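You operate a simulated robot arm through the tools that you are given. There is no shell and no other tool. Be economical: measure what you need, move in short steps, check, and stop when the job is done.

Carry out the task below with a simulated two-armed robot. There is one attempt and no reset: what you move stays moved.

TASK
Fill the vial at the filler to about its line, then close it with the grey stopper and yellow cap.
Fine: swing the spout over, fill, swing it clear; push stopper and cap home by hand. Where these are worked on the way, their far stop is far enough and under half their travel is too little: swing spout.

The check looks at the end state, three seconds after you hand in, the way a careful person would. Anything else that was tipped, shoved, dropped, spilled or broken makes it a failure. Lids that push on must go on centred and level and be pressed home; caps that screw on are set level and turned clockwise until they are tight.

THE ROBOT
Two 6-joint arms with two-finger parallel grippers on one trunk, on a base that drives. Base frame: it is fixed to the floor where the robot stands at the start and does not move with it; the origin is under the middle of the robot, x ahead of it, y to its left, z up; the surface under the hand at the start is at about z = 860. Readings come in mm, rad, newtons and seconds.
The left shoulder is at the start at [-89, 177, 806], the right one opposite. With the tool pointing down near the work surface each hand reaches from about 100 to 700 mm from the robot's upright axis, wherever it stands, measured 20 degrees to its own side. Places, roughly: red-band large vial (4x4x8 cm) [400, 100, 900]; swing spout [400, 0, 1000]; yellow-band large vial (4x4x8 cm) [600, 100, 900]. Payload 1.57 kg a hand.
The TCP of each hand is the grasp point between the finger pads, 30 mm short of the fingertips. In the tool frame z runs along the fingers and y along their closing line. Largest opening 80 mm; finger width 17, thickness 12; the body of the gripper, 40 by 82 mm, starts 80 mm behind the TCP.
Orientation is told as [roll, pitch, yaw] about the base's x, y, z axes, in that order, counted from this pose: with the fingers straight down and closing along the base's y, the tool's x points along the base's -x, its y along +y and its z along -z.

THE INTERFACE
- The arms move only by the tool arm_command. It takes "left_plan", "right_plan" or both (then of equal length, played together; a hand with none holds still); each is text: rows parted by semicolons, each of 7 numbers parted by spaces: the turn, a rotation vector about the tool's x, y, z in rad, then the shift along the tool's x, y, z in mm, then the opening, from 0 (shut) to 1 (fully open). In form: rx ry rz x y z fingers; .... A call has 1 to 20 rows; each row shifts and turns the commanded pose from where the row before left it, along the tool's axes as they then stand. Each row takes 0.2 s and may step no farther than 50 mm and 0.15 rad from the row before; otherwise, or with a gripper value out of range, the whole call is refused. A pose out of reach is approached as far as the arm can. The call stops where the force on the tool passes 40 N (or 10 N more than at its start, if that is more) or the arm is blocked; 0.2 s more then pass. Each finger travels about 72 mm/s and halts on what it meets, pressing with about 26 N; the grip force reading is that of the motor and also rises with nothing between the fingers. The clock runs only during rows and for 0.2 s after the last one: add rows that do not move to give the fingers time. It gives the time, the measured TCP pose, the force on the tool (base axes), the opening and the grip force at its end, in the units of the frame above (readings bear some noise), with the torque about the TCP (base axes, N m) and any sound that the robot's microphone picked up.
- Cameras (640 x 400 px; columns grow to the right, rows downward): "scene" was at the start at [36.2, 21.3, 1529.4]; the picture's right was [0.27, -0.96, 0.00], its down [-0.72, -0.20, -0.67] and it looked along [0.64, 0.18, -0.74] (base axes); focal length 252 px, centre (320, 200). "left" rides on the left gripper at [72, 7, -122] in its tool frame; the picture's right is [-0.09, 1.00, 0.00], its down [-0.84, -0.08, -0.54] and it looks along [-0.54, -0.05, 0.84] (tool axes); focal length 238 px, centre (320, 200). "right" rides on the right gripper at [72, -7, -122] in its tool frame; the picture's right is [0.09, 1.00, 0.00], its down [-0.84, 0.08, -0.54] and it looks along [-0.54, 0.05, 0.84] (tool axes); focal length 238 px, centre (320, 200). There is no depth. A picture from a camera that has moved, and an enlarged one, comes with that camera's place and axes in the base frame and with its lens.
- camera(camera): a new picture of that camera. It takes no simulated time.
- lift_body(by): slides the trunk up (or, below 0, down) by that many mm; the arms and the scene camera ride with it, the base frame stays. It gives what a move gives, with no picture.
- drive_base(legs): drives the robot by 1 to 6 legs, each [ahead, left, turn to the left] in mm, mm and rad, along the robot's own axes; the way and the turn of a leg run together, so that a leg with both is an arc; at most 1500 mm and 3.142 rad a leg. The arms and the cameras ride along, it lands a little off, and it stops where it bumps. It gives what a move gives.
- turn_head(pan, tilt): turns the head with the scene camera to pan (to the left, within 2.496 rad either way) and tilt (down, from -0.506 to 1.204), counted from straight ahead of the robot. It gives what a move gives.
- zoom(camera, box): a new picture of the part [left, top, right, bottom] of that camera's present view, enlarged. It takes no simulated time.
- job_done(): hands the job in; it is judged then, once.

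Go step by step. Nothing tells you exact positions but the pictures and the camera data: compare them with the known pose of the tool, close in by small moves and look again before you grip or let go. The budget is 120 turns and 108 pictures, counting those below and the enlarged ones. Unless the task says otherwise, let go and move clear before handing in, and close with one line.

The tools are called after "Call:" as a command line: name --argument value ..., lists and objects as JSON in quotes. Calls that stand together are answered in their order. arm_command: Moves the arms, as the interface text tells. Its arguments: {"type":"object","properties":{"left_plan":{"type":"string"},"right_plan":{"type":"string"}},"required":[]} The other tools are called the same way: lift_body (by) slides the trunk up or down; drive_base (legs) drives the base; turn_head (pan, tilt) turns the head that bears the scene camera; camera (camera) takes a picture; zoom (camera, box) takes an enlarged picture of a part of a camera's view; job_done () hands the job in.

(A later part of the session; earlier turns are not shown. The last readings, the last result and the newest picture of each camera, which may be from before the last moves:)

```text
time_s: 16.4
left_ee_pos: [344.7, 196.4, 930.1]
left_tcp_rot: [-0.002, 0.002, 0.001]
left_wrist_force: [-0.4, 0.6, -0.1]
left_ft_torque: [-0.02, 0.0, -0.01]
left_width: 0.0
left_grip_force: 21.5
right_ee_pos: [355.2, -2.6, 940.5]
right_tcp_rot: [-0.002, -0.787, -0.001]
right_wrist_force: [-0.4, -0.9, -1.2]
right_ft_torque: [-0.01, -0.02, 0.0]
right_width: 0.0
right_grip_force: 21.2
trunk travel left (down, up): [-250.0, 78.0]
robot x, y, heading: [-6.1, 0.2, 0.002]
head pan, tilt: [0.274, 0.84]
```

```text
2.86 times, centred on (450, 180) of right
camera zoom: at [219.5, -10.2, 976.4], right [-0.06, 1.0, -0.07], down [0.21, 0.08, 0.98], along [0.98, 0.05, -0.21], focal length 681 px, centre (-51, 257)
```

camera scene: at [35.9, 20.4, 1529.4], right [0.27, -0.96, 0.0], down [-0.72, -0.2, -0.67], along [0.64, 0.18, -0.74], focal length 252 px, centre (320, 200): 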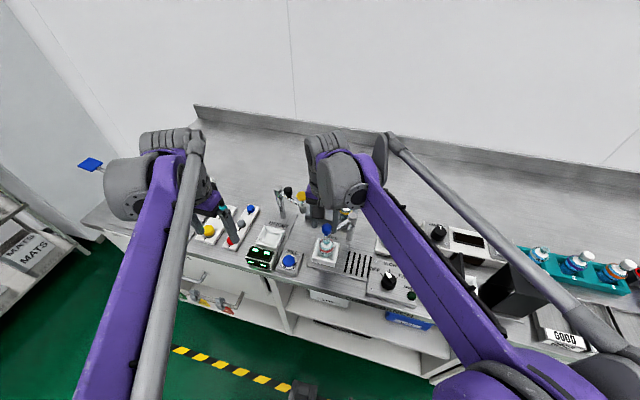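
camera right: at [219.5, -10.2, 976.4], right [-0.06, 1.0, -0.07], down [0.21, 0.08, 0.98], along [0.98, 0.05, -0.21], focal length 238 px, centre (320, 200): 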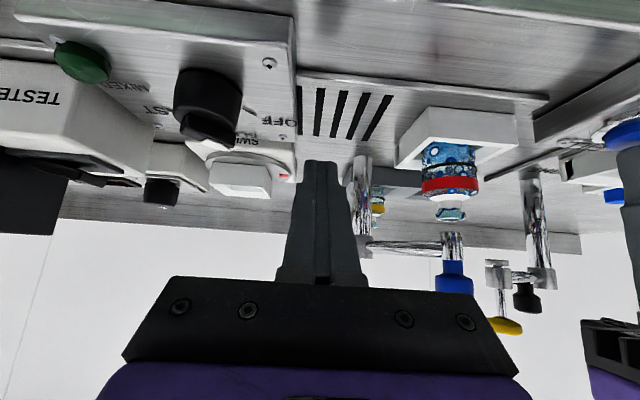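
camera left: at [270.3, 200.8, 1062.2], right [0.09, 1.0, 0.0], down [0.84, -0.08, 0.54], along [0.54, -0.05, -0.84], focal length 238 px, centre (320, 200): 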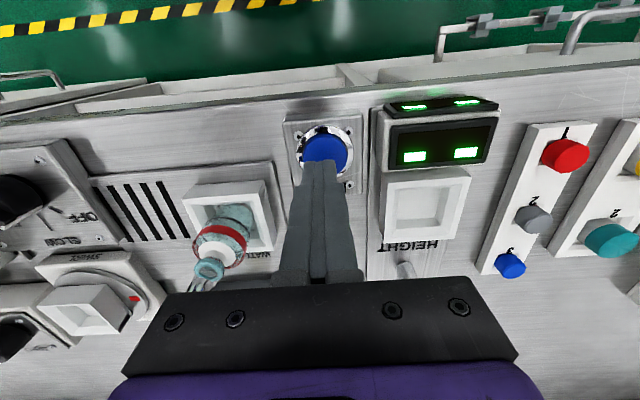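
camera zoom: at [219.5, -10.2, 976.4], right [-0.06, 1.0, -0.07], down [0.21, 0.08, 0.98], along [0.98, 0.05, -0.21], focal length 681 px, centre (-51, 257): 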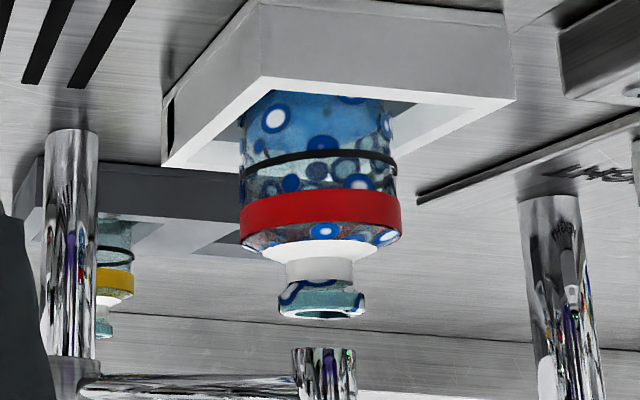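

Now a clear side view: the water surface is clearly below the dark line. I press FILL again for under a second.

Call:
arm_command --left_plan "0 0 0 0 0 9 0;0 0 0 0 0 0 0;0 0 0 0 0 0 0"

Call:
zoom --camera "right" --box '[410, 110, 490, 250]'

```text
time_s: 17.2
left_ee_pos: [344.3, 197.1, 920.6]
left_tcp_rot: [0.0, -0.001, 0.001]
left_wrist_force: [1.7, 0.8, 11.8]
left_ft_torque: [0.03, -0.08, -0.01]
left_width: 0.0
left_grip_force: 21.1
right_ee_pos: [355.6, -3.5, 941.9]
right_tcp_rot: [0.0, -0.786, -0.001]
right_wrist_force: [0.1, 0.0, 0.7]
right_ft_torque: [-0.05, -0.04, -0.02]
right_width: 0.1
right_grip_force: 22.0
trunk travel left (down, up): [-250.0, 78.0]
robot x, y, heading: [-1.9, 1.5, -0.001]
head pan, tilt: [0.274, 0.84]
heard: click
```

```text
2.86 times, centred on (450, 180) of right
camera zoom: at [219.3, -10.2, 976.8], right [-0.07, 1.0, -0.07], down [0.21, 0.08, 0.98], along [0.98, 0.05, -0.21], focal length 681 px, centre (-51, 257)
```

zoom: 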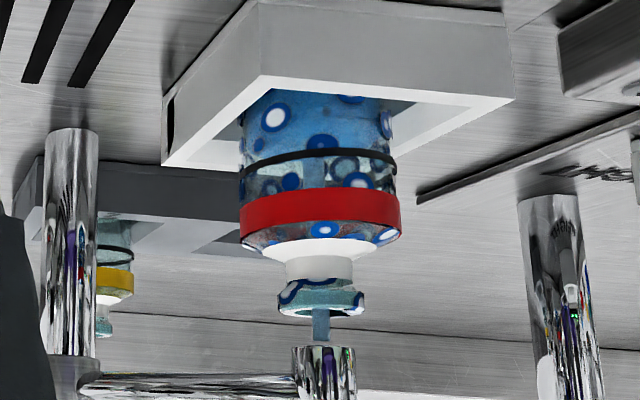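

The stream is falling straight into the mouth. Holding on, checking often.

Call:
arm_command --left_plan "0 0 0 0 0 0 0;0 0 0 0 0 0 0"

Call:
zoom --camera "right" --box '[430, 130, 480, 205]'

```text
time_s: 17.8
left_ee_pos: [343.7, 197.0, 918.7]
left_tcp_rot: [0.002, 0.001, 0.0]
left_wrist_force: [2.3, 1.4, 12.6]
left_ft_torque: [0.01, -0.05, 0.01]
left_width: 0.0
left_grip_force: 21.5
right_ee_pos: [355.6, -3.7, 941.0]
right_tcp_rot: [0.0, -0.787, 0.0]
right_wrist_force: [-0.1, -0.8, 0.7]
right_ft_torque: [0.01, 0.03, 0.02]
right_width: 0.2
right_grip_force: 21.4
trunk travel left (down, up): [-250.0, 78.0]
robot x, y, heading: [1.5, 3.7, -0.002]
head pan, tilt: [0.274, 0.84]
```

```text
5.33 times, centred on (455, 168) of right
camera zoom: at [219.3, -10.2, 976.8], right [-0.07, 1.0, -0.07], down [0.21, 0.08, 0.98], along [0.98, 0.05, -0.21], focal length 1271 px, centre (-400, 373)
```

zoom: 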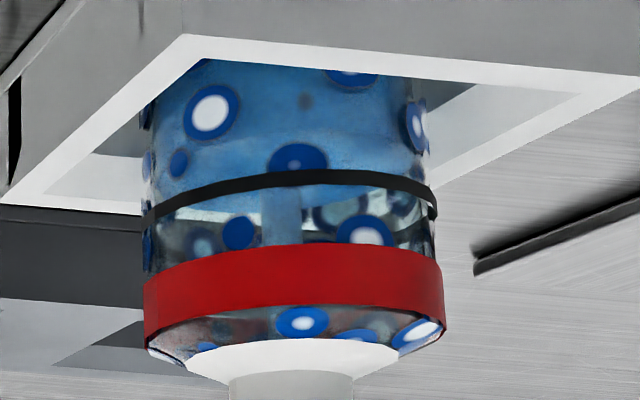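

The surface disc now shows: its far rim is about 5 mm below the line's far rim, rising about 7 mm/s. One more short hold.

Call:
arm_command --left_plan "0 0 0 0 0 0 0"

Call:
zoom --camera "right" --box '[430, 130, 480, 205]'

```text
time_s: 18.2
left_ee_pos: [343.1, 196.4, 920.1]
left_tcp_rot: [0.0, 0.0, 0.0]
left_wrist_force: [3.1, 1.1, 13.5]
left_ft_torque: [0.0, -0.11, 0.04]
left_width: 0.1
left_grip_force: 20.9
right_ee_pos: [355.8, -3.5, 941.1]
right_tcp_rot: [0.0, -0.789, -0.001]
right_wrist_force: [-0.1, 0.2, -0.4]
right_ft_torque: [0.0, -0.02, 0.0]
right_width: 0.0
right_grip_force: 20.8
trunk travel left (down, up): [-250.0, 78.0]
robot x, y, heading: [1.3, -0.1, -0.0]
head pan, tilt: [0.274, 0.84]
```

```text
5.33 times, centred on (455, 168) of right
camera zoom: at [219.4, -10.2, 976.7], right [-0.07, 1.0, -0.07], down [0.21, 0.08, 0.98], along [0.98, 0.05, -0.21], focal length 1271 px, centre (-400, 373)
```

zoom: 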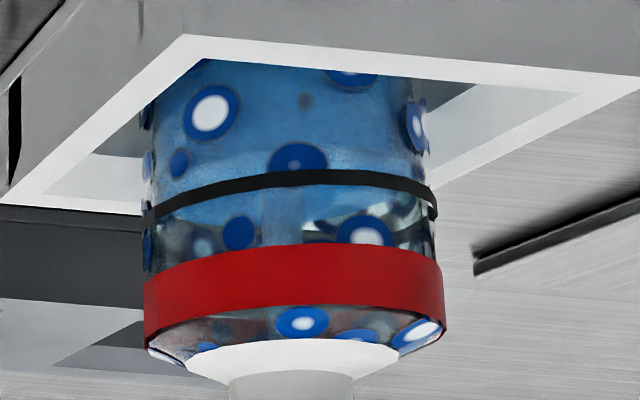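

Rising slowly; about 3 mm left. Another 0.4 s.

Call:
arm_command --left_plan "0 0 0 0 0 0 0"

Call:
zoom --camera "right" --box '[430, 130, 480, 205]'

```text
time_s: 18.6
left_ee_pos: [343.7, 197.7, 920.3]
left_tcp_rot: [0.001, 0.0, 0.001]
left_wrist_force: [3.2, 0.6, 12.7]
left_ft_torque: [0.04, -0.11, 0.05]
left_width: 0.1
left_grip_force: 21.9
right_ee_pos: [355.2, -2.7, 941.2]
right_tcp_rot: [0.0, -0.788, -0.002]
right_wrist_force: [1.0, 0.4, -0.6]
right_ft_torque: [-0.04, 0.0, -0.01]
right_width: 0.0
right_grip_force: 20.7
trunk travel left (down, up): [-250.0, 78.0]
robot x, y, heading: [-3.3, -4.3, -0.001]
head pan, tilt: [0.274, 0.84]
```

```text
5.33 times, centred on (455, 168) of right
camera zoom: at [219.4, -10.2, 976.7], right [-0.07, 1.0, -0.07], down [0.21, 0.08, 0.98], along [0.98, 0.05, -0.21], focal length 1271 px, centre (-400, 373)
```

zoom: 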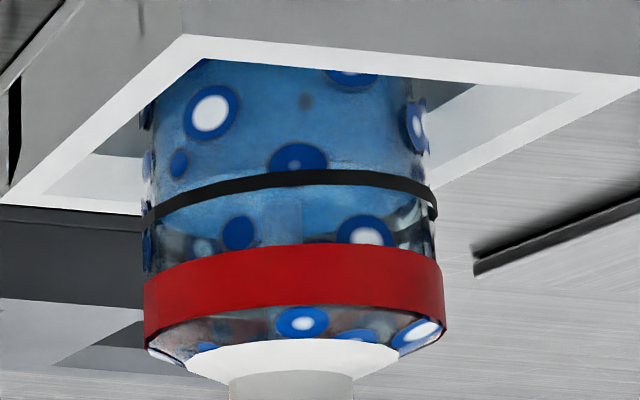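

Almost there, about 2 mm below. One more hold row, then release.

Call:
arm_command --left_plan "0 0 0 0 0 0 0;0 0 0 0 0 -9 0;0 0 0 0 0 0 0;0 0 0 0 0 0 0"

Call:
zoom --camera "right" --box '[430, 130, 480, 205]'

```text
time_s: 19.6
left_ee_pos: [344.0, 196.9, 929.4]
left_tcp_rot: [-0.001, 0.0, 0.001]
left_wrist_force: [-0.5, -0.3, -0.4]
left_ft_torque: [0.01, -0.01, -0.01]
left_width: 0.0
left_grip_force: 22.0
right_ee_pos: [355.3, -4.6, 941.6]
right_tcp_rot: [0.0, -0.787, 0.001]
right_wrist_force: [0.3, 0.6, 0.0]
right_ft_torque: [-0.03, 0.01, -0.02]
right_width: 0.0
right_grip_force: 21.4
trunk travel left (down, up): [-250.0, 78.0]
robot x, y, heading: [3.2, -1.5, 0.004]
head pan, tilt: [0.274, 0.84]
```

```text
5.33 times, centred on (455, 168) of right
camera zoom: at [219.6, -10.0, 976.6], right [-0.07, 1.0, -0.07], down [0.21, 0.08, 0.98], along [0.98, 0.05, -0.21], focal length 1271 px, centre (-400, 373)
```

zoom: 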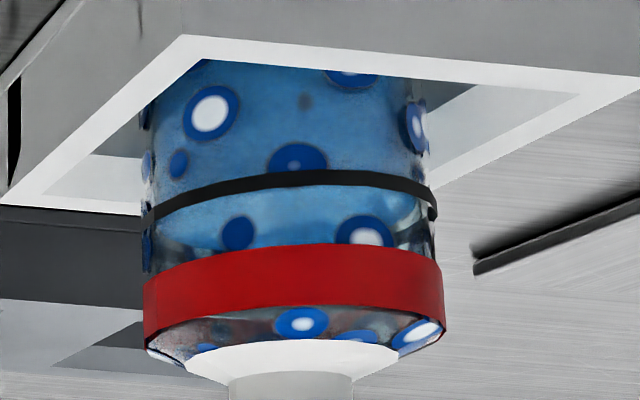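

The water stands at the line. Now the left hand goes up and over to the grey stopper (about [424, 391]) while the right hand rises and straightens.

Call:
arm_command --left_plan "0 0 0 0 0 -45 0;0 0 0 0 0 -45 0;0 0 0 0 0 -30 0.2;0 0 0 -16 38 0 0.4;0 0 0 -16 38 0 0.5;0 0 0 -16 38 0 0.5;0 0 0 -16 38 0 0.5;0 0 0 -16 38 0 0.5;0 0 0 0 0 0 0.5;0 0 0 0 0 0 0.5" --right_plan "0 0 0 -25 0 -25 0;0 0 0 -25 0 -25 0;0 0 0 -28 0 -28 0;0 0.131 0 0 0 0 0.2;0 0.131 0 0 0 0 0.4;0 0.131 0 0 0 0 0.6;0 0.131 0 0 0 0 0.6;0 0.131 0 0 0 0 0.6;0 0.131 0 0 0 0 0.6;0 0 0 0 0 -30 0.6"

Call:
camera --camera "left"

Call:
camera --camera "right"

```text
time_s: 21.8
left_ee_pos: [423.2, 387.9, 1045.4]
left_tcp_rot: [0.0, 0.0, 0.0]
left_wrist_force: [-0.8, -0.5, -0.1]
left_ft_torque: [-0.01, -0.01, -0.02]
left_width: 40.3
left_grip_force: 0.0
right_ee_pos: [356.1, -4.9, 1080.7]
right_tcp_rot: [0.0, 0.001, 0.0]
right_wrist_force: [-0.4, 0.1, -0.5]
right_ft_torque: [0.02, -0.01, -0.01]
right_width: 48.1
right_grip_force: 0.0
trunk travel left (down, up): [-250.0, 78.0]
robot x, y, heading: [2.5, -1.2, -0.004]
head pan, tilt: [0.274, 0.84]
```

```text
60 pictures are left
camera left: at [351.0, 395.1, 1168.9], right [0.09, 1.0, 0.0], down [0.84, -0.08, 0.54], along [0.54, -0.05, -0.84], focal length 238 px, centre (320, 200)
```

left: 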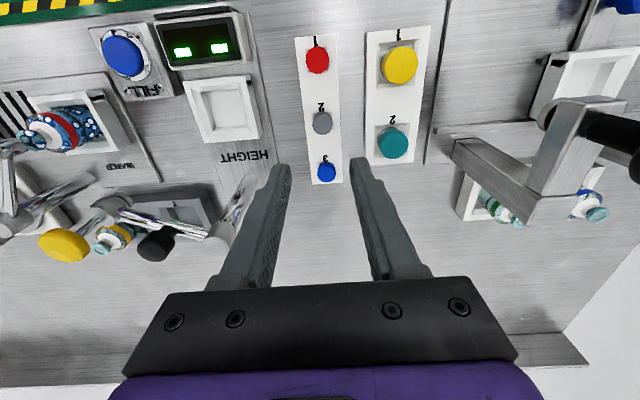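

```text
59 pictures are left
camera right: at [286.2, -11.1, 1203.1], right [-0.09, 1.0, 0.0], down [0.84, 0.08, 0.54], along [0.54, 0.05, -0.84], focal length 238 px, centre (320, 200)
```

right: 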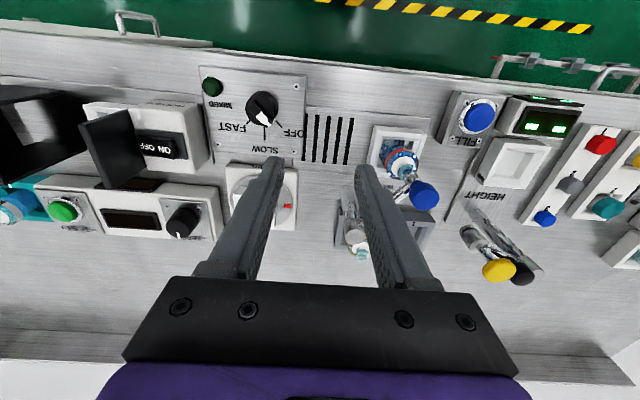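

The stopper is at about [427, 391], dead below the left hand. Left descends above it; right goes back around the spout knob.

Call:
arm_command --left_plan "0 0 0 -3 3 25 0.5;0 0 0 0 0 25 0.5;0 0 0 0 0 25 0.5;0 0 0 0 0 20 0.5;0 0 0 0 0 15 0.5;0 0 0 0 0 10 0.5;0 0 0 0 0 0 0.5" --right_plan "0 0 0 -16 36 0 0.6;0 0 0 -16 36 0 0.6;0 0 0 -16 36 0 0.6;0 0 0 0 0 20 0.6;0 0 0 0 0 20 0.6;0 0 0 0 0 22 0.6;0 0 0 0 0 0 0.6"

Call:
camera --camera "left"

Call:
camera --camera "right"

```text
time_s: 23.4
left_ee_pos: [428.1, 391.3, 927.2]
left_tcp_rot: [0.002, -0.001, 0.0]
left_wrist_force: [0.2, 0.8, -0.8]
left_ft_torque: [0.0, -0.02, 0.01]
left_width: 40.1
left_grip_force: 0.0
right_ee_pos: [403.5, 101.8, 1020.1]
right_tcp_rot: [0.0, 0.0, 0.0]
right_wrist_force: [0.0, 0.4, -0.9]
right_ft_torque: [-0.01, 0.03, -0.03]
right_width: 48.2
right_grip_force: 0.1
trunk travel left (down, up): [-250.0, 78.0]
robot x, y, heading: [-2.2, 0.8, 0.0]
head pan, tilt: [0.274, 0.84]
```

```text
58 pictures are left
camera left: at [355.1, 396.9, 1049.8], right [0.09, 1.0, 0.0], down [0.84, -0.08, 0.54], along [0.54, -0.05, -0.84], focal length 238 px, centre (320, 200)
```

left: 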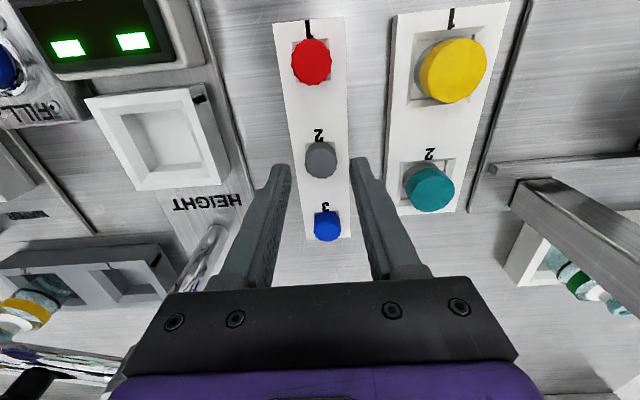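

```text
57 pictures are left
camera right: at [333.2, 95.3, 1141.6], right [-0.09, 1.0, 0.0], down [0.84, 0.08, 0.54], along [0.54, 0.05, -0.84], focal length 238 px, centre (320, 200)
```

right: 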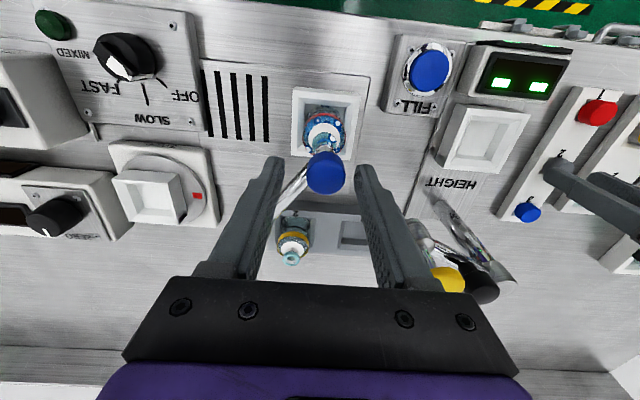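

Both are aligned. Right sweeps the spout back to its clear stop while the left lowers onto the stopper.

Call:
arm_command --right_plan "0 0 0 0 0 0 0.45;0 0 0 8 -9 0 0.45;0 0 0 6 -10 0 0.45;0 0 0 3.5 -10.5 0 0.45;0 0 0 2 -10.8 0 0.45;0 0 0 0.7 -11 0 0.45;0 0 0 -0.7 -11 0 0.45;0 0 0 -2 -10.8 0 0.45;0 0 0 -3.3 -10.5 0 0.45;0 0 0 -4.5 -10 0 0.45;0 0 0 -5.5 -8.9 0 0.45;0 0 0 -4 -5 0 0.45;0 0 0 -3 -4 0 0.45" --left_plan "0 0 0 0 0 0 0.5;0 0 0 0 0 0 0.5;0 0 0 0 0 0 0.5;0 0 0 0 0 0 0.5;0 0 0 0 0 0 0.5;0 0 0 0 0 0 0.5;0 0 0 0 0 5 0.5;0 0 0 0 0 5 0.5;0 0 0 0 0 5 0.5;0 0 0 0 0 3 0.5;0 0 0 0 0 2 0.5;0 0 0 0 0 0 0.5;0 0 0 0 0 0 0.5"

Call:
camera --camera "left"

Call:
camera --camera "right"

```text
time_s: 26.2
left_ee_pos: [426.2, 390.2, 909.2]
left_tcp_rot: [-0.001, 0.0, 0.0]
left_wrist_force: [-0.8, 0.0, -0.2]
left_ft_torque: [-0.02, 0.01, -0.01]
left_width: 40.1
left_grip_force: 0.2
right_ee_pos: [406.8, -7.6, 1020.7]
right_tcp_rot: [0.001, -0.001, 0.001]
right_wrist_force: [-1.2, 2.6, -0.6]
right_ft_torque: [0.05, 0.01, 0.0]
right_width: 38.4
right_grip_force: 1.1
trunk travel left (down, up): [-250.0, 78.0]
robot x, y, heading: [-0.1, -2.1, -0.001]
head pan, tilt: [0.274, 0.84]
```

```text
56 pictures are left
camera left: at [353.5, 398.0, 1030.3], right [0.09, 1.0, 0.0], down [0.84, -0.08, 0.54], along [0.54, -0.05, -0.84], focal length 238 px, centre (320, 200)
```

left: 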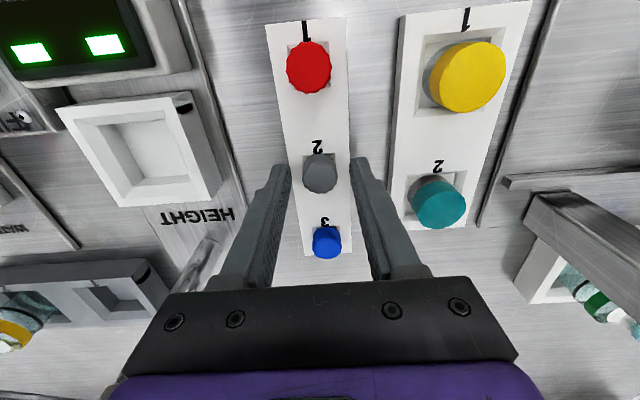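

```text
55 pictures are left
camera right: at [336.1, -13.9, 1142.4], right [-0.09, 1.0, 0.0], down [0.84, 0.08, 0.54], along [0.54, 0.05, -0.84], focal length 238 px, centre (320, 200)
```

right: 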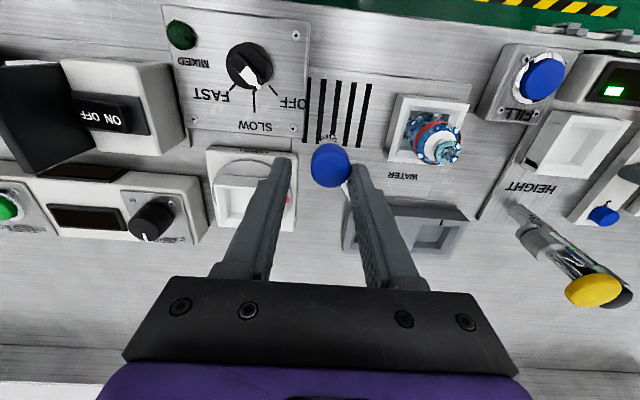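

The spout is back at its clear stop. I withdraw the right hand upward and look closer at the stopper.

Call:
arm_command --right_plan "0 0 0 3 4 0 0.6;0 0 0 0 0 -30 0.6;0 0 0 0 0 -40 0.6;0 0 0 0 0 -40 0.6;0 0 0 0 -45 0 0.6;0 0 0 0 -45 0 0.6;0 0 0 0 -45 0 0.6"

Call:
zoom --camera "left" --box '[250, 120, 390, 270]'

```text
time_s: 27.8
left_ee_pos: [424.8, 389.7, 908.8]
left_tcp_rot: [0.0, 0.0, 0.0]
left_wrist_force: [0.5, -0.2, 0.3]
left_ft_torque: [-0.02, 0.01, 0.01]
left_width: 39.9
left_grip_force: 0.0
right_ee_pos: [402.7, -140.2, 1130.3]
right_tcp_rot: [0.001, -0.001, 0.001]
right_wrist_force: [-0.9, 0.6, 0.8]
right_ft_torque: [0.02, 0.0, -0.03]
right_width: 48.1
right_grip_force: 0.0
trunk travel left (down, up): [-250.0, 78.0]
robot x, y, heading: [2.6, -1.1, -0.001]
head pan, tilt: [0.274, 0.84]
```

```text
2.67 times, centred on (320, 195) of left
camera zoom: at [353.6, 396.9, 1030.7], right [0.09, 1.0, 0.0], down [0.84, -0.08, 0.54], along [0.54, -0.05, -0.84], focal length 636 px, centre (320, 213)
```

zoom: 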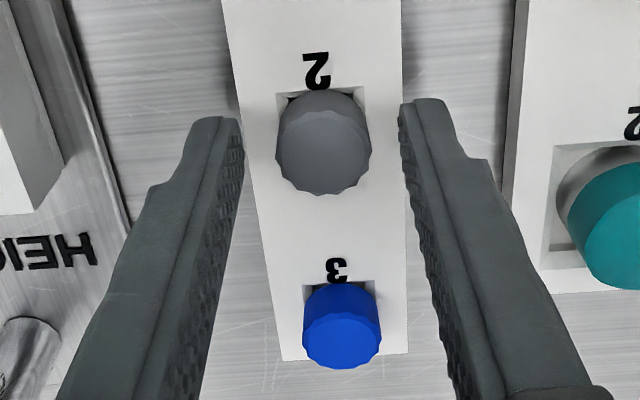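

The stopper head stands proud of the rack between the fingers. I lower 3 mm and close on it.

Call:
arm_command --left_plan "0 0 0 0 0 2 0.5;0 0 0 0 0 1 0.5;0 0 0 0 0 0 0.3;0 0 0 0 0 0 0.1;0 0 0 0 0 0 0;0 0 0 0 0 0 0"

Call:
zoom --camera "left" --box '[250, 120, 390, 270]'

```text
time_s: 29.2
left_ee_pos: [426.8, 390.3, 905.7]
left_tcp_rot: [0.0, 0.001, -0.001]
left_wrist_force: [-0.6, -0.7, 1.3]
left_ft_torque: [-0.06, 0.0, 0.03]
left_width: 19.7
left_grip_force: 26.2
right_ee_pos: [402.5, -137.7, 1130.6]
right_tcp_rot: [0.001, 0.0, -0.001]
right_wrist_force: [1.0, 0.5, -0.6]
right_ft_torque: [0.0, 0.02, 0.01]
right_width: 48.1
right_grip_force: 0.1
trunk travel left (down, up): [-250.0, 78.0]
robot x, y, heading: [0.0, -0.6, 0.004]
head pan, tilt: [0.274, 0.84]
```

```text
2.67 times, centred on (320, 195) of left
camera zoom: at [353.9, 397.3, 1027.4], right [0.09, 1.0, 0.0], down [0.84, -0.08, 0.54], along [0.54, -0.05, -0.84], focal length 636 px, centre (320, 213)
```

zoom: 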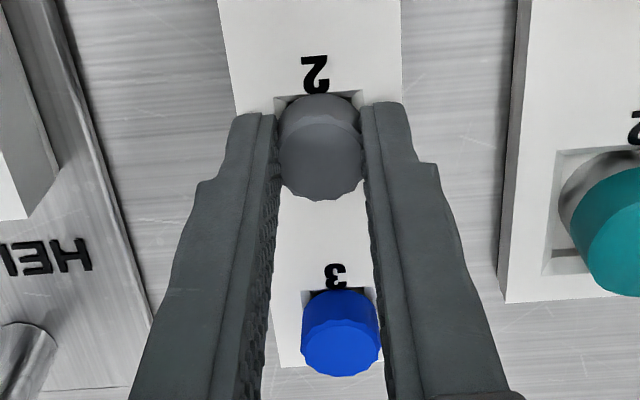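

Gripped at 19.7 mm. I lift it and inspect.

Call:
arm_command --left_plan "0 0 0 0 0 -5 0;0 0 0 0 0 -20 0;0 0 0 0 0 -40 0;0 0 0 0 0 -40 0;0 0 0 0 0 0 0"

Call:
zoom --camera "left" --box '[250, 90, 390, 270]'

Call:
camera --camera "right"

```text
time_s: 30.4
left_ee_pos: [425.4, 390.7, 1009.7]
left_tcp_rot: [0.0, 0.001, -0.001]
left_wrist_force: [0.1, 0.9, -0.3]
left_ft_torque: [0.03, 0.02, 0.02]
left_width: 19.9
left_grip_force: 26.1
right_ee_pos: [403.3, -138.3, 1130.7]
right_tcp_rot: [-0.001, 0.002, 0.001]
right_wrist_force: [0.8, -0.3, -0.2]
right_ft_torque: [0.0, -0.01, -0.02]
right_width: 48.1
right_grip_force: 0.0
trunk travel left (down, up): [-250.0, 78.0]
robot x, y, heading: [-2.0, 3.7, 0.003]
head pan, tilt: [0.274, 0.84]
```

```text
2.22 times, centred on (320, 180) of left
camera zoom: at [352.7, 397.6, 1132.9], right [0.09, 1.0, 0.0], down [0.84, -0.08, 0.54], along [0.54, -0.05, -0.84], focal length 530 px, centre (320, 244)
```

zoom: 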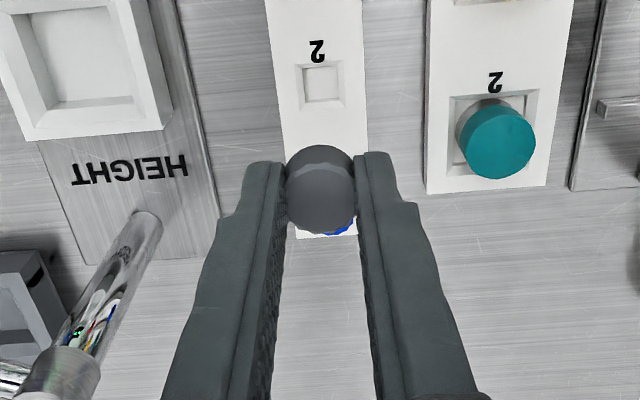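

```text
51 pictures are left
camera right: at [332.9, -144.7, 1253.3], right [-0.09, 1.0, 0.0], down [0.84, 0.08, 0.54], along [0.54, 0.05, -0.84], focal length 238 px, centre (320, 200)
```

right: 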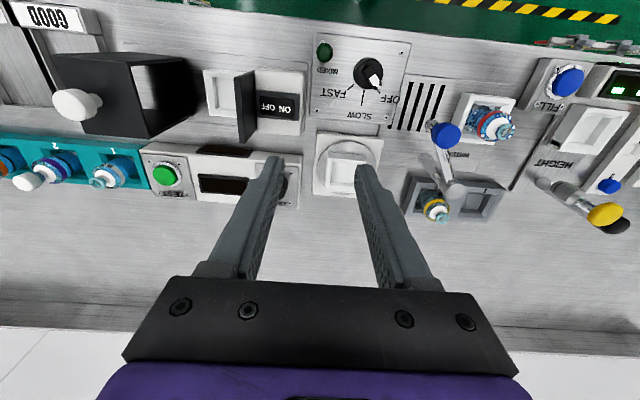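

The stopper is held straight. Left hand carries it high over to above the vial; right hand takes a tilted side-view pose clear of the spout.

Call:
arm_command --left_plan "0 0 0 0 0 -40 0;0 0 0 0 0 -40 0;0 0 0 3.3 -40.6 0 0;0 0 0 3.3 -40.6 0 0;0 0 0 3.3 -40.6 0 0;0 0 0 3.3 -40.6 0 0;0 0 0 3.3 -40.6 0 0;0 0 0 3.3 -40.6 0 0;0 0 0 3.3 -40.6 0 0;0 0 0 0 0 25 0;0 0 0 0 0 25 0;0 0 0 0 0 20 0;0 0 0 0 0 0 0;0 0 0 0 0 0 0" --right_plan "0 0 0 21 29.5 25 0.4;0 0 0 21 29.5 25 0.2;0 0 0 21 29.5 25 0;0 -0.131 0 0 0 0 0;0 -0.131 0 0 0 0 0;0 -0.131 0 0 0 0 0;0 -0.131 0 0 0 0 0;0 -0.131 0 0 0 0 0;0 -0.131 0 0 0 0 0;0 0 0 17.7 0 17.7 0;0 0 0 17.7 0 17.7 0;0 0 0 17.7 0 17.7 0;0 0 0 17.7 0 17.7 0;0 0 0 0 0 0 0"

Call:
camera --camera "right"

Call:
camera --camera "left"

```text
time_s: 33.4
left_ee_pos: [403.8, 109.3, 1021.2]
left_tcp_rot: [-0.002, 0.001, 0.0]
left_wrist_force: [0.4, -0.5, -0.2]
left_ft_torque: [-0.01, -0.01, 0.01]
left_width: 19.7
left_grip_force: 26.3
right_ee_pos: [340.3, -50.5, 954.2]
right_tcp_rot: [0.001, -0.787, 0.001]
right_wrist_force: [-0.5, 0.5, -0.4]
right_ft_torque: [-0.02, 0.0, -0.03]
right_width: 0.2
right_grip_force: 21.6
trunk travel left (down, up): [-250.0, 78.0]
robot x, y, heading: [-2.1, -4.6, 0.003]
head pan, tilt: [0.274, 0.84]
```

```text
50 pictures are left
camera right: at [205.4, -56.9, 990.6], right [-0.07, 1.0, -0.07], down [0.21, 0.08, 0.98], along [0.98, 0.05, -0.21], focal length 238 px, centre (320, 200)
```

right: 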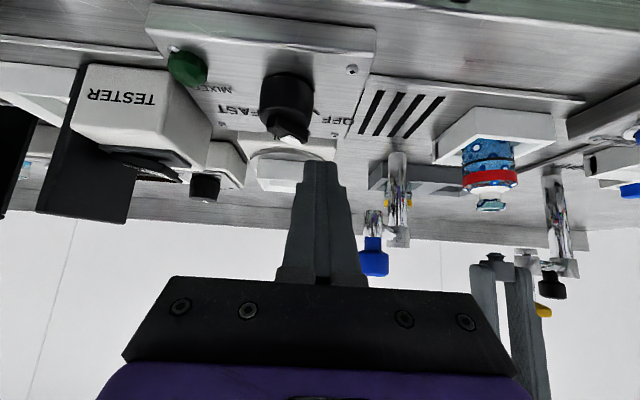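

```text
49 pictures are left
camera left: at [330.3, 115.3, 1143.2], right [0.09, 1.0, 0.0], down [0.84, -0.08, 0.54], along [0.54, -0.05, -0.84], focal length 238 px, centre (320, 200)
```

left: 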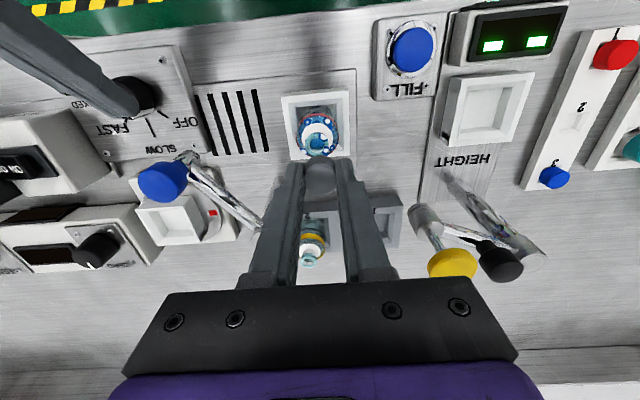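

Both views work. I zoom in on stopper and mouth.

Call:
zoom --camera "right" --box '[440, 130, 560, 290]'

Call:
zoom --camera "left" --box '[250, 80, 390, 220]'

```text
2.50 times, centred on (500, 210) of right
camera zoom: at [205.4, -56.9, 990.6], right [-0.07, 1.0, -0.07], down [0.21, 0.08, 0.98], along [0.98, 0.05, -0.21], focal length 596 px, centre (-130, 175)
```

zoom: 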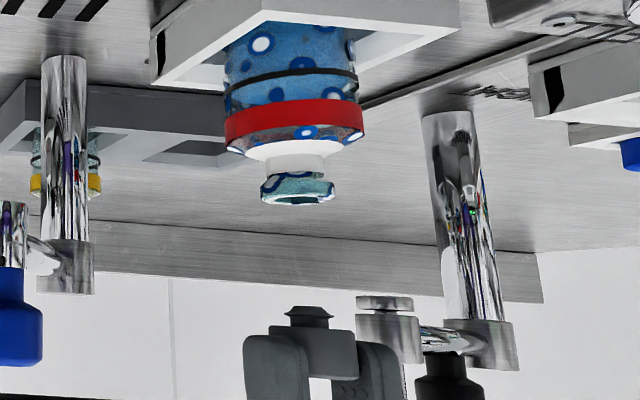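

```text
2.86 times, centred on (320, 150) of left
camera zoom: at [330.3, 115.3, 1143.2], right [0.09, 1.0, 0.0], down [0.84, -0.08, 0.54], along [0.54, -0.05, -0.84], focal length 681 px, centre (320, 343)
```

zoom: 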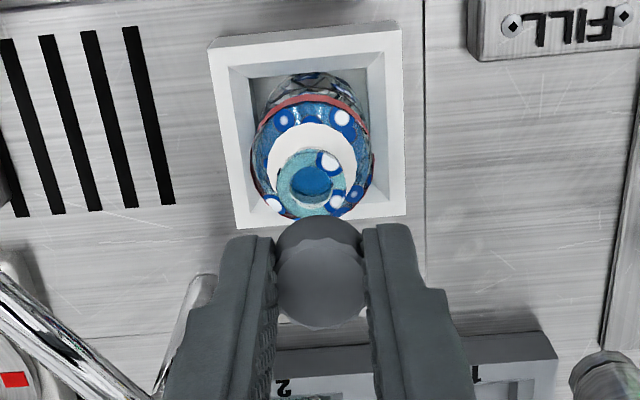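

The stopper needs to go about 2.5 mm toward -y and 1.5 mm toward -x. I lower to just above the mouth with that correction.

Call:
arm_command --left_plan "0 0 0 1.5 -2.5 10 0;0 0 0 0 0 10 0;0 0 0 0 0 10 0;0 0 0 0 0 0 0;0 0 0 0 0 0 0"

Call:
zoom --camera "right" --box '[450, 160, 540, 260]'

Call:
zoom --camera "left" --box '[270, 90, 370, 220]'

```text
time_s: 34.6
left_ee_pos: [401.6, 105.2, 991.4]
left_tcp_rot: [0.002, -0.001, 0.001]
left_wrist_force: [-0.4, 0.5, -0.4]
left_ft_torque: [-0.03, 0.04, 0.0]
left_width: 19.7
left_grip_force: 26.1
right_ee_pos: [340.5, -50.9, 954.9]
right_tcp_rot: [0.0, -0.788, -0.001]
right_wrist_force: [0.6, 0.4, 0.1]
right_ft_torque: [0.03, 0.01, 0.01]
right_width: 0.0
right_grip_force: 21.5
trunk travel left (down, up): [-250.0, 78.0]
robot x, y, heading: [3.1, -1.9, -0.003]
head pan, tilt: [0.274, 0.84]
```

```text
4.00 times, centred on (495, 210) of right
camera zoom: at [205.6, -56.8, 990.8], right [-0.07, 1.0, -0.07], down [0.21, 0.08, 0.98], along [0.98, 0.05, -0.21], focal length 953 px, centre (-380, 160)
```

zoom: 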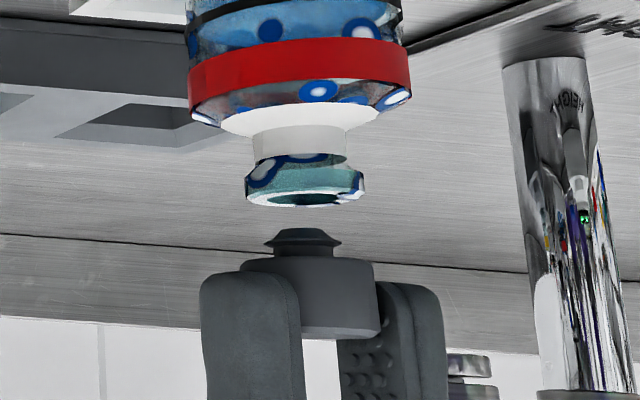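

```text
3.08 times, centred on (320, 155) of left
camera zoom: at [329.5, 112.9, 1113.2], right [0.09, 1.0, 0.0], down [0.84, -0.08, 0.54], along [0.54, -0.05, -0.84], focal length 733 px, centre (320, 338)
```

zoom: 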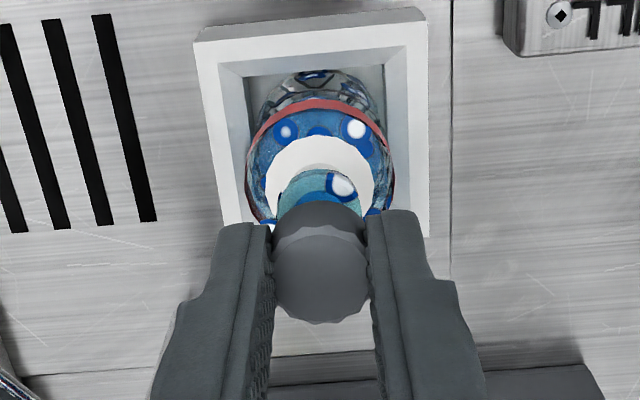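

Comparing views, the stopper should move about 1.8 mm toward -x. I correct, lower 4 mm and look again.

Call:
arm_command --left_plan "0 0 0 1.8 0 0 0;0 0 0 0 0 4 0;0 0 0 0 0 0 0;0 0 0 0 0 0 0"

Call:
zoom --camera "right" --box '[465, 175, 525, 235]'

Call:
zoom --camera "left" --box '[280, 100, 360, 210]'

```text
time_s: 35.6
left_ee_pos: [400.3, 104.1, 988.6]
left_tcp_rot: [-0.001, -0.001, 0.0]
left_wrist_force: [-0.7, -0.7, -1.0]
left_ft_torque: [0.0, 0.0, -0.03]
left_width: 19.4
left_grip_force: 26.2
right_ee_pos: [340.4, -49.1, 954.6]
right_tcp_rot: [0.001, -0.788, 0.0]
right_wrist_force: [-0.4, 0.6, -0.1]
right_ft_torque: [0.01, 0.0, 0.0]
right_width: 0.0
right_grip_force: 21.5
trunk travel left (down, up): [-250.0, 78.0]
robot x, y, heading: [2.4, -1.5, 0.006]
head pan, tilt: [0.274, 0.84]
```

```text
6.67 times, centred on (495, 205) of right
camera zoom: at [205.6, -56.8, 990.8], right [-0.07, 1.0, -0.07], down [0.21, 0.08, 0.98], along [0.98, 0.05, -0.21], focal length 1589 px, centre (-847, 167)
```

zoom: 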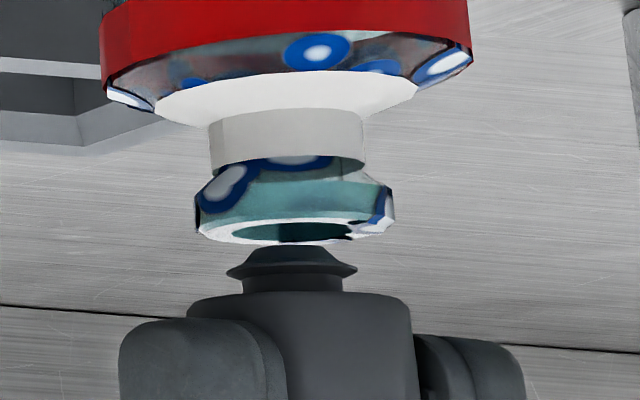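

```text
3.64 times, centred on (320, 155) of left
camera zoom: at [327.8, 112.0, 1109.1], right [0.09, 1.0, 0.0], down [0.84, -0.08, 0.54], along [0.54, -0.05, -0.84], focal length 867 px, centre (320, 364)
```

zoom: 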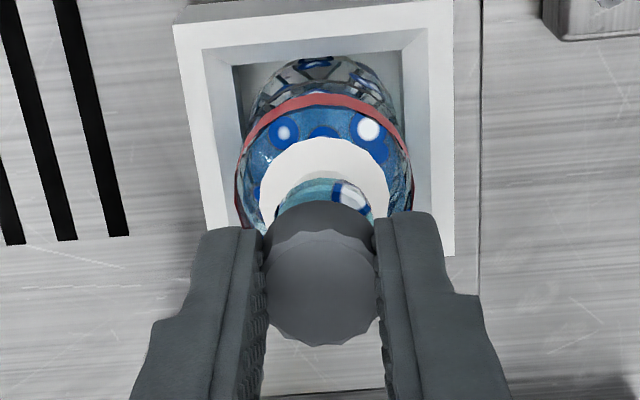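

Both views agree on about 0.6 mm more toward +y. I apply that and lower into the mouth in small steps.

Call:
arm_command --left_plan "0 0 0 0 0.6 0 0;0 0 0 0 0 2 0;0 0 0 0 0 2 0;0 0 0 0 0 0 0"

Call:
zoom --camera "right" --box '[465, 175, 525, 235]'

```text
time_s: 36.6
left_ee_pos: [399.2, 104.9, 982.7]
left_tcp_rot: [-0.002, 0.0, -0.001]
left_wrist_force: [0.1, -0.8, -0.4]
left_ft_torque: [0.0, -0.01, 0.02]
left_width: 19.8
left_grip_force: 25.7
right_ee_pos: [340.4, -50.8, 954.8]
right_tcp_rot: [0.001, -0.787, 0.0]
right_wrist_force: [0.0, 0.3, -1.4]
right_ft_torque: [0.0, -0.01, 0.02]
right_width: 0.0
right_grip_force: 21.4
trunk travel left (down, up): [-250.0, 78.0]
robot x, y, heading: [2.3, -0.3, -0.001]
head pan, tilt: [0.274, 0.84]
```

```text
6.67 times, centred on (495, 205) of right
camera zoom: at [205.6, -56.8, 990.8], right [-0.07, 1.0, -0.07], down [0.21, 0.08, 0.98], along [0.98, 0.05, -0.21], focal length 1589 px, centre (-847, 167)
```

zoom: 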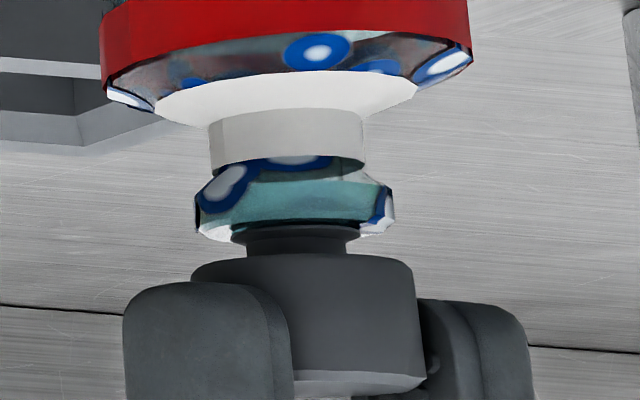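

The plug is centred in the mouth. I push down in steps until the force rises.

Call:
arm_command --left_plan "0 0 0 0 0 2 0;0 0 0 0 0 2 0;0 0 0 0 0 1 0;0 0 0 0 0 0 0"

Call:
zoom --camera "right" --box '[465, 175, 525, 235]'

```text
time_s: 37.6
left_ee_pos: [398.8, 104.7, 978.3]
left_tcp_rot: [0.0, 0.001, 0.0]
left_wrist_force: [1.3, 1.8, 2.6]
left_ft_torque: [0.02, 0.0, 0.01]
left_width: 19.8
left_grip_force: 26.3
right_ee_pos: [341.4, -51.1, 955.3]
right_tcp_rot: [0.0, -0.786, -0.001]
right_wrist_force: [0.5, 0.1, -0.4]
right_ft_torque: [0.0, 0.03, 0.0]
right_width: 0.0
right_grip_force: 21.5
trunk travel left (down, up): [-250.0, 78.0]
robot x, y, heading: [-0.5, -0.8, -0.002]
head pan, tilt: [0.274, 0.84]
```

```text
6.67 times, centred on (495, 205) of right
camera zoom: at [205.5, -56.7, 990.9], right [-0.07, 1.0, -0.07], down [0.21, 0.08, 0.98], along [0.98, 0.05, -0.21], focal length 1589 px, centre (-847, 167)
```

zoom: 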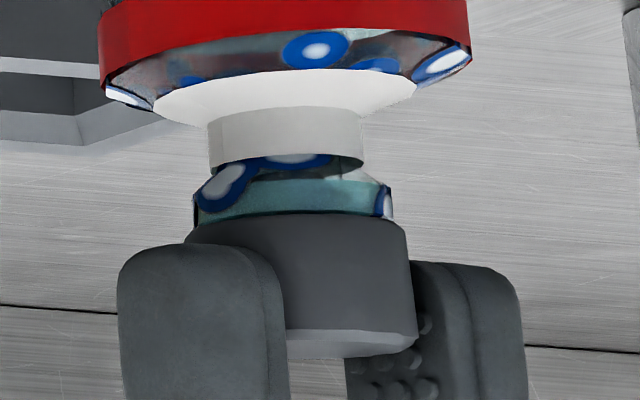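

The plug is in and the head is nearly on the lip. I press it home.

Call:
arm_command --left_plan "0 0 0 0 0 1.5 0;0 0 0 0 0 1.5 0;0 0 0 0 0 1.5 0;0 0 0 0 0 1.5 0;0 0 0 0 0 1.5 0"

Call:
zoom --camera "right" --box '[465, 175, 525, 235]'

```text
time_s: 38.6
left_ee_pos: [398.6, 104.4, 973.0]
left_tcp_rot: [0.003, -0.002, 0.0]
left_wrist_force: [-0.3, 0.2, 21.9]
left_ft_torque: [0.1, -0.01, 0.01]
left_width: 20.9
left_grip_force: 25.5
right_ee_pos: [341.3, -51.1, 954.7]
right_tcp_rot: [-0.001, -0.788, 0.001]
right_wrist_force: [-0.3, 0.1, 0.2]
right_ft_torque: [0.03, -0.01, -0.01]
right_width: 0.1
right_grip_force: 20.9
trunk travel left (down, up): [-250.0, 78.0]
robot x, y, heading: [-2.6, -3.1, -0.003]
head pan, tilt: [0.274, 0.84]
stopped in row 4 (left hand): the force on the tool passed its limit at 44 N (the readings are from after the stop); the commanded pose is now the measured one
```

```text
6.67 times, centred on (495, 205) of right
camera zoom: at [204.8, -56.9, 990.8], right [-0.07, 1.0, -0.07], down [0.21, 0.08, 0.98], along [0.98, 0.05, -0.21], focal length 1589 px, centre (-847, 167)
```

zoom: 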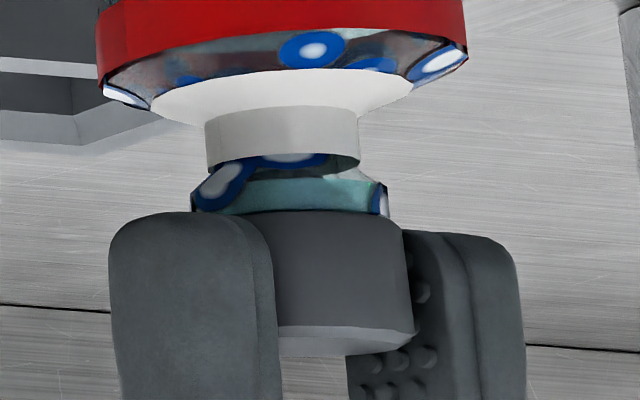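

The head sits on the lip, the fingers slipped slightly at 44 N. I let go, rise, close the fingers and press on top to be sure.

Call:
arm_command --left_plan "0 0 0 0 0 0 0.35;0 0 0 0 0 0 0.45;0 0 0 0 0 -20 0.45;0 0 0 0 0 -30 0.45;0 0 0 0 0 0 0.2;0 0 0 0 0 0 0;0 0 0 0 0 0 0"

Call:
zoom --camera "right" --box '[450, 160, 540, 260]'

Call:
zoom --camera "left" --box '[270, 90, 370, 220]'

```text
time_s: 40.2
left_ee_pos: [401.5, 105.2, 1022.4]
left_tcp_rot: [0.0, 0.001, 0.001]
left_wrist_force: [0.2, -0.2, 0.6]
left_ft_torque: [-0.01, 0.02, 0.03]
left_width: 0.3
left_grip_force: 20.8
right_ee_pos: [341.2, -50.7, 955.4]
right_tcp_rot: [-0.001, -0.787, 0.0]
right_wrist_force: [0.3, -0.6, -0.1]
right_ft_torque: [0.01, 0.0, -0.01]
right_width: 0.0
right_grip_force: 21.5
trunk travel left (down, up): [-250.0, 78.0]
robot x, y, heading: [1.3, -4.4, 0.0]
head pan, tilt: [0.274, 0.84]
```

```text
4.00 times, centred on (495, 210) of right
camera zoom: at [205.6, -56.8, 990.8], right [-0.07, 1.0, -0.07], down [0.21, 0.08, 0.98], along [0.98, 0.05, -0.21], focal length 953 px, centre (-380, 160)
```

zoom: 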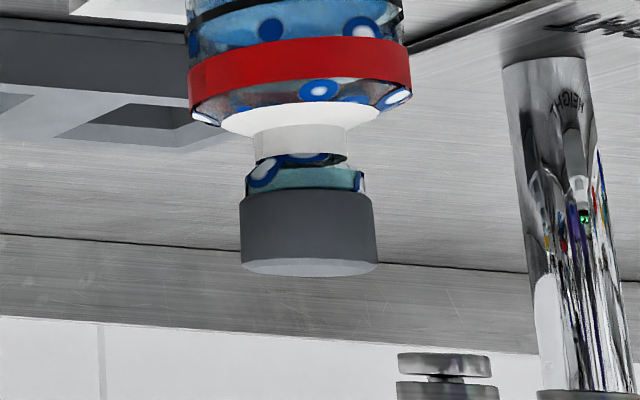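

```text
3.08 times, centred on (320, 155) of left
camera zoom: at [328.3, 112.3, 1144.5], right [0.09, 1.0, 0.0], down [0.84, -0.08, 0.54], along [0.54, -0.05, -0.84], focal length 733 px, centre (320, 338)
```

zoom: 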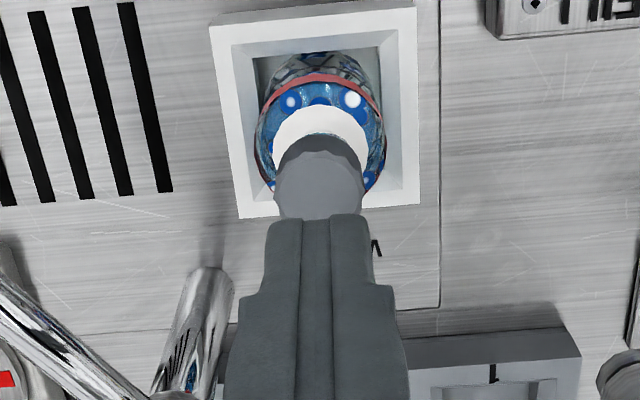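

The stopper sits level and centred. Now I press its top with the closed fingertips.

Call:
arm_command --left_plan "0 0 0 0 0 12 0;0 0 0 0 0 8 0;0 0 0 0 0 3 0;0 0 0 0 0 3 0;0 0 0 0 0 2 0;0 0 0 0 0 2 0;0 0 0 0 0 2 0;0 0 0 0 0 2 0;0 0 0 0 0 2 0;0 0 0 0 0 2 0;0 0 0 0 0 2 0;0 0 0 0 0 2 0"

Call:
zoom --camera "right" --box '[450, 160, 540, 260]'

```text
time_s: 42.2
left_ee_pos: [399.8, 104.5, 987.7]
left_tcp_rot: [0.001, 0.0, -0.001]
left_wrist_force: [-0.3, 0.5, 28.1]
left_ft_torque: [0.03, -0.01, 0.0]
left_width: 0.1
left_grip_force: 21.1
right_ee_pos: [340.3, -50.4, 956.3]
right_tcp_rot: [-0.001, -0.79, -0.001]
right_wrist_force: [0.1, -0.3, -0.4]
right_ft_torque: [0.0, -0.04, 0.01]
right_width: 0.2
right_grip_force: 21.1
trunk travel left (down, up): [-250.0, 78.0]
robot x, y, heading: [0.5, 0.7, 0.003]
head pan, tilt: [0.274, 0.84]
stopped in row 10 (left hand): the force on the tool passed its limit at 45 N (the readings are from after the stop); the commanded pose is now the measured one
```

```text
4.00 times, centred on (495, 210) of right
camera zoom: at [204.7, -56.9, 991.1], right [-0.07, 1.0, -0.07], down [0.21, 0.08, 0.98], along [0.98, 0.05, -0.21], focal length 953 px, centre (-380, 160)
```

zoom: 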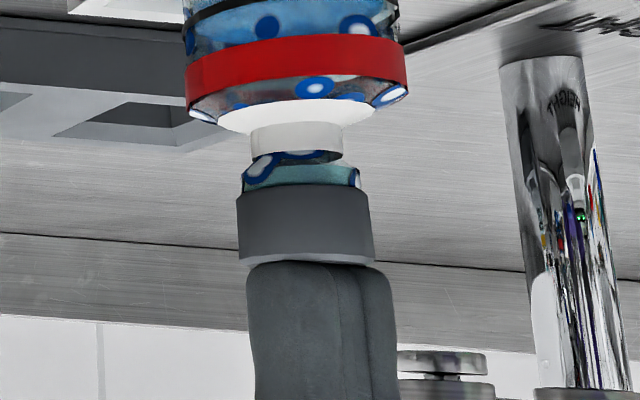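

Stopper is home. Next the yellow cap, which I place at about [374, 475, 889]; the left hand goes above it.

Call:
arm_command --left_plan "0 0 0 0 0 -30 0;0 0 0 0 0 -40 0;0 0 0 0 0 -40 0;0 0 0 3.2 46.2 0 0.2;0 0 0 3.2 46.2 0 0.4;0 0 0 3.2 46.2 0 0.6;0 0 0 3.2 46.2 0 0.75;0 0 0 3.2 46.2 0 0.75;0 0 0 3.2 46.2 0 0.75;0 0 0 3.2 46.2 0 0.75;0 0 0 3.2 46.2 0 0.75;0 0 0 0 0 40 0.75;0 0 0 0 0 30 0.75;0 0 0 0 0 0 0.75;0 0 0 0 0 0 0.75"

Call:
camera --camera "left"

```text
time_s: 45.5
left_ee_pos: [373.0, 474.7, 1029.9]
left_tcp_rot: [0.003, -0.002, 0.0]
left_wrist_force: [0.7, -0.8, -0.4]
left_ft_torque: [0.01, -0.01, 0.01]
left_width: 59.8
left_grip_force: 0.2
right_ee_pos: [341.3, -50.5, 953.9]
right_tcp_rot: [0.001, -0.788, 0.0]
right_wrist_force: [0.4, 0.4, 0.2]
right_ft_torque: [0.02, -0.02, 0.02]
right_width: 0.1
right_grip_force: 21.3
trunk travel left (down, up): [-250.0, 78.0]
robot x, y, heading: [-3.1, -2.4, -0.001]
head pan, tilt: [0.274, 0.84]
```

```text
36 pictures are left
camera left: at [301.5, 483.0, 1151.3], right [0.09, 1.0, 0.0], down [0.84, -0.08, 0.54], along [0.54, -0.05, -0.84], focal length 238 px, centre (320, 200)
```

left: 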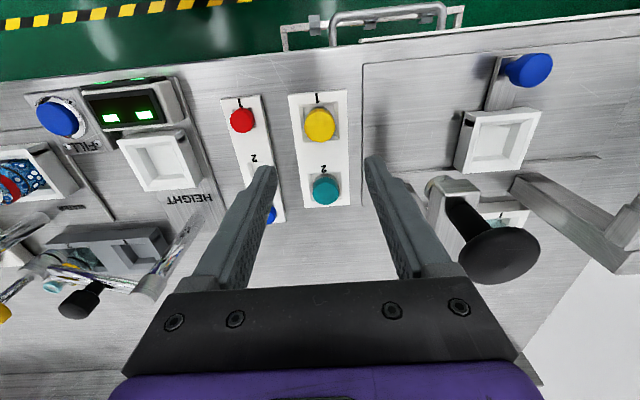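

Cap directly below at [374, 476]. I lower to 30 mm above grasp height and look.

Call:
arm_command --left_plan "0 0 0 -1 1.5 40 0.75;0 0 0 0 0 35 0.75;0 0 0 0 0 25 0.75;0 0 0 0 0 0 0.75;0 0 0 0 0 0 0.75"

Call:
zoom --camera "left" --box '[240, 80, 400, 240]'

```text
time_s: 46.6
left_ee_pos: [376.4, 476.5, 928.9]
left_tcp_rot: [0.002, -0.001, 0.0]
left_wrist_force: [0.1, 0.6, 0.4]
left_ft_torque: [-0.05, -0.04, -0.02]
left_width: 60.0
left_grip_force: 0.1
right_ee_pos: [341.6, -51.0, 954.8]
right_tcp_rot: [0.0, -0.787, 0.0]
right_wrist_force: [0.8, 0.5, 0.2]
right_ft_torque: [-0.01, 0.03, 0.0]
right_width: 0.0
right_grip_force: 21.5
trunk travel left (down, up): [-250.0, 78.0]
robot x, y, heading: [-1.2, -0.8, 0.002]
head pan, tilt: [0.274, 0.84]
```

```text
2.50 times, centred on (320, 160) of left
camera zoom: at [303.9, 483.2, 1050.4], right [0.09, 1.0, 0.0], down [0.84, -0.08, 0.54], along [0.54, -0.05, -0.84], focal length 596 px, centre (320, 300)
```

zoom: 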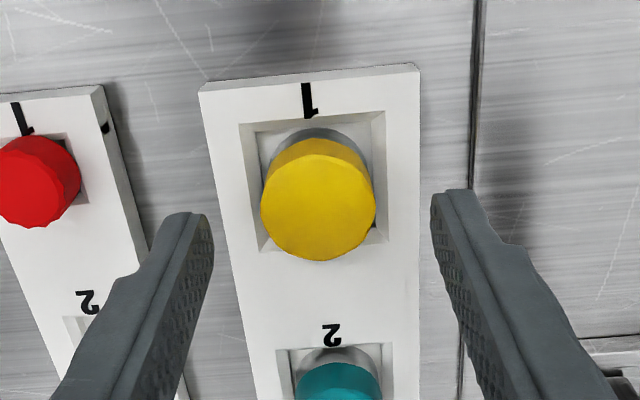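

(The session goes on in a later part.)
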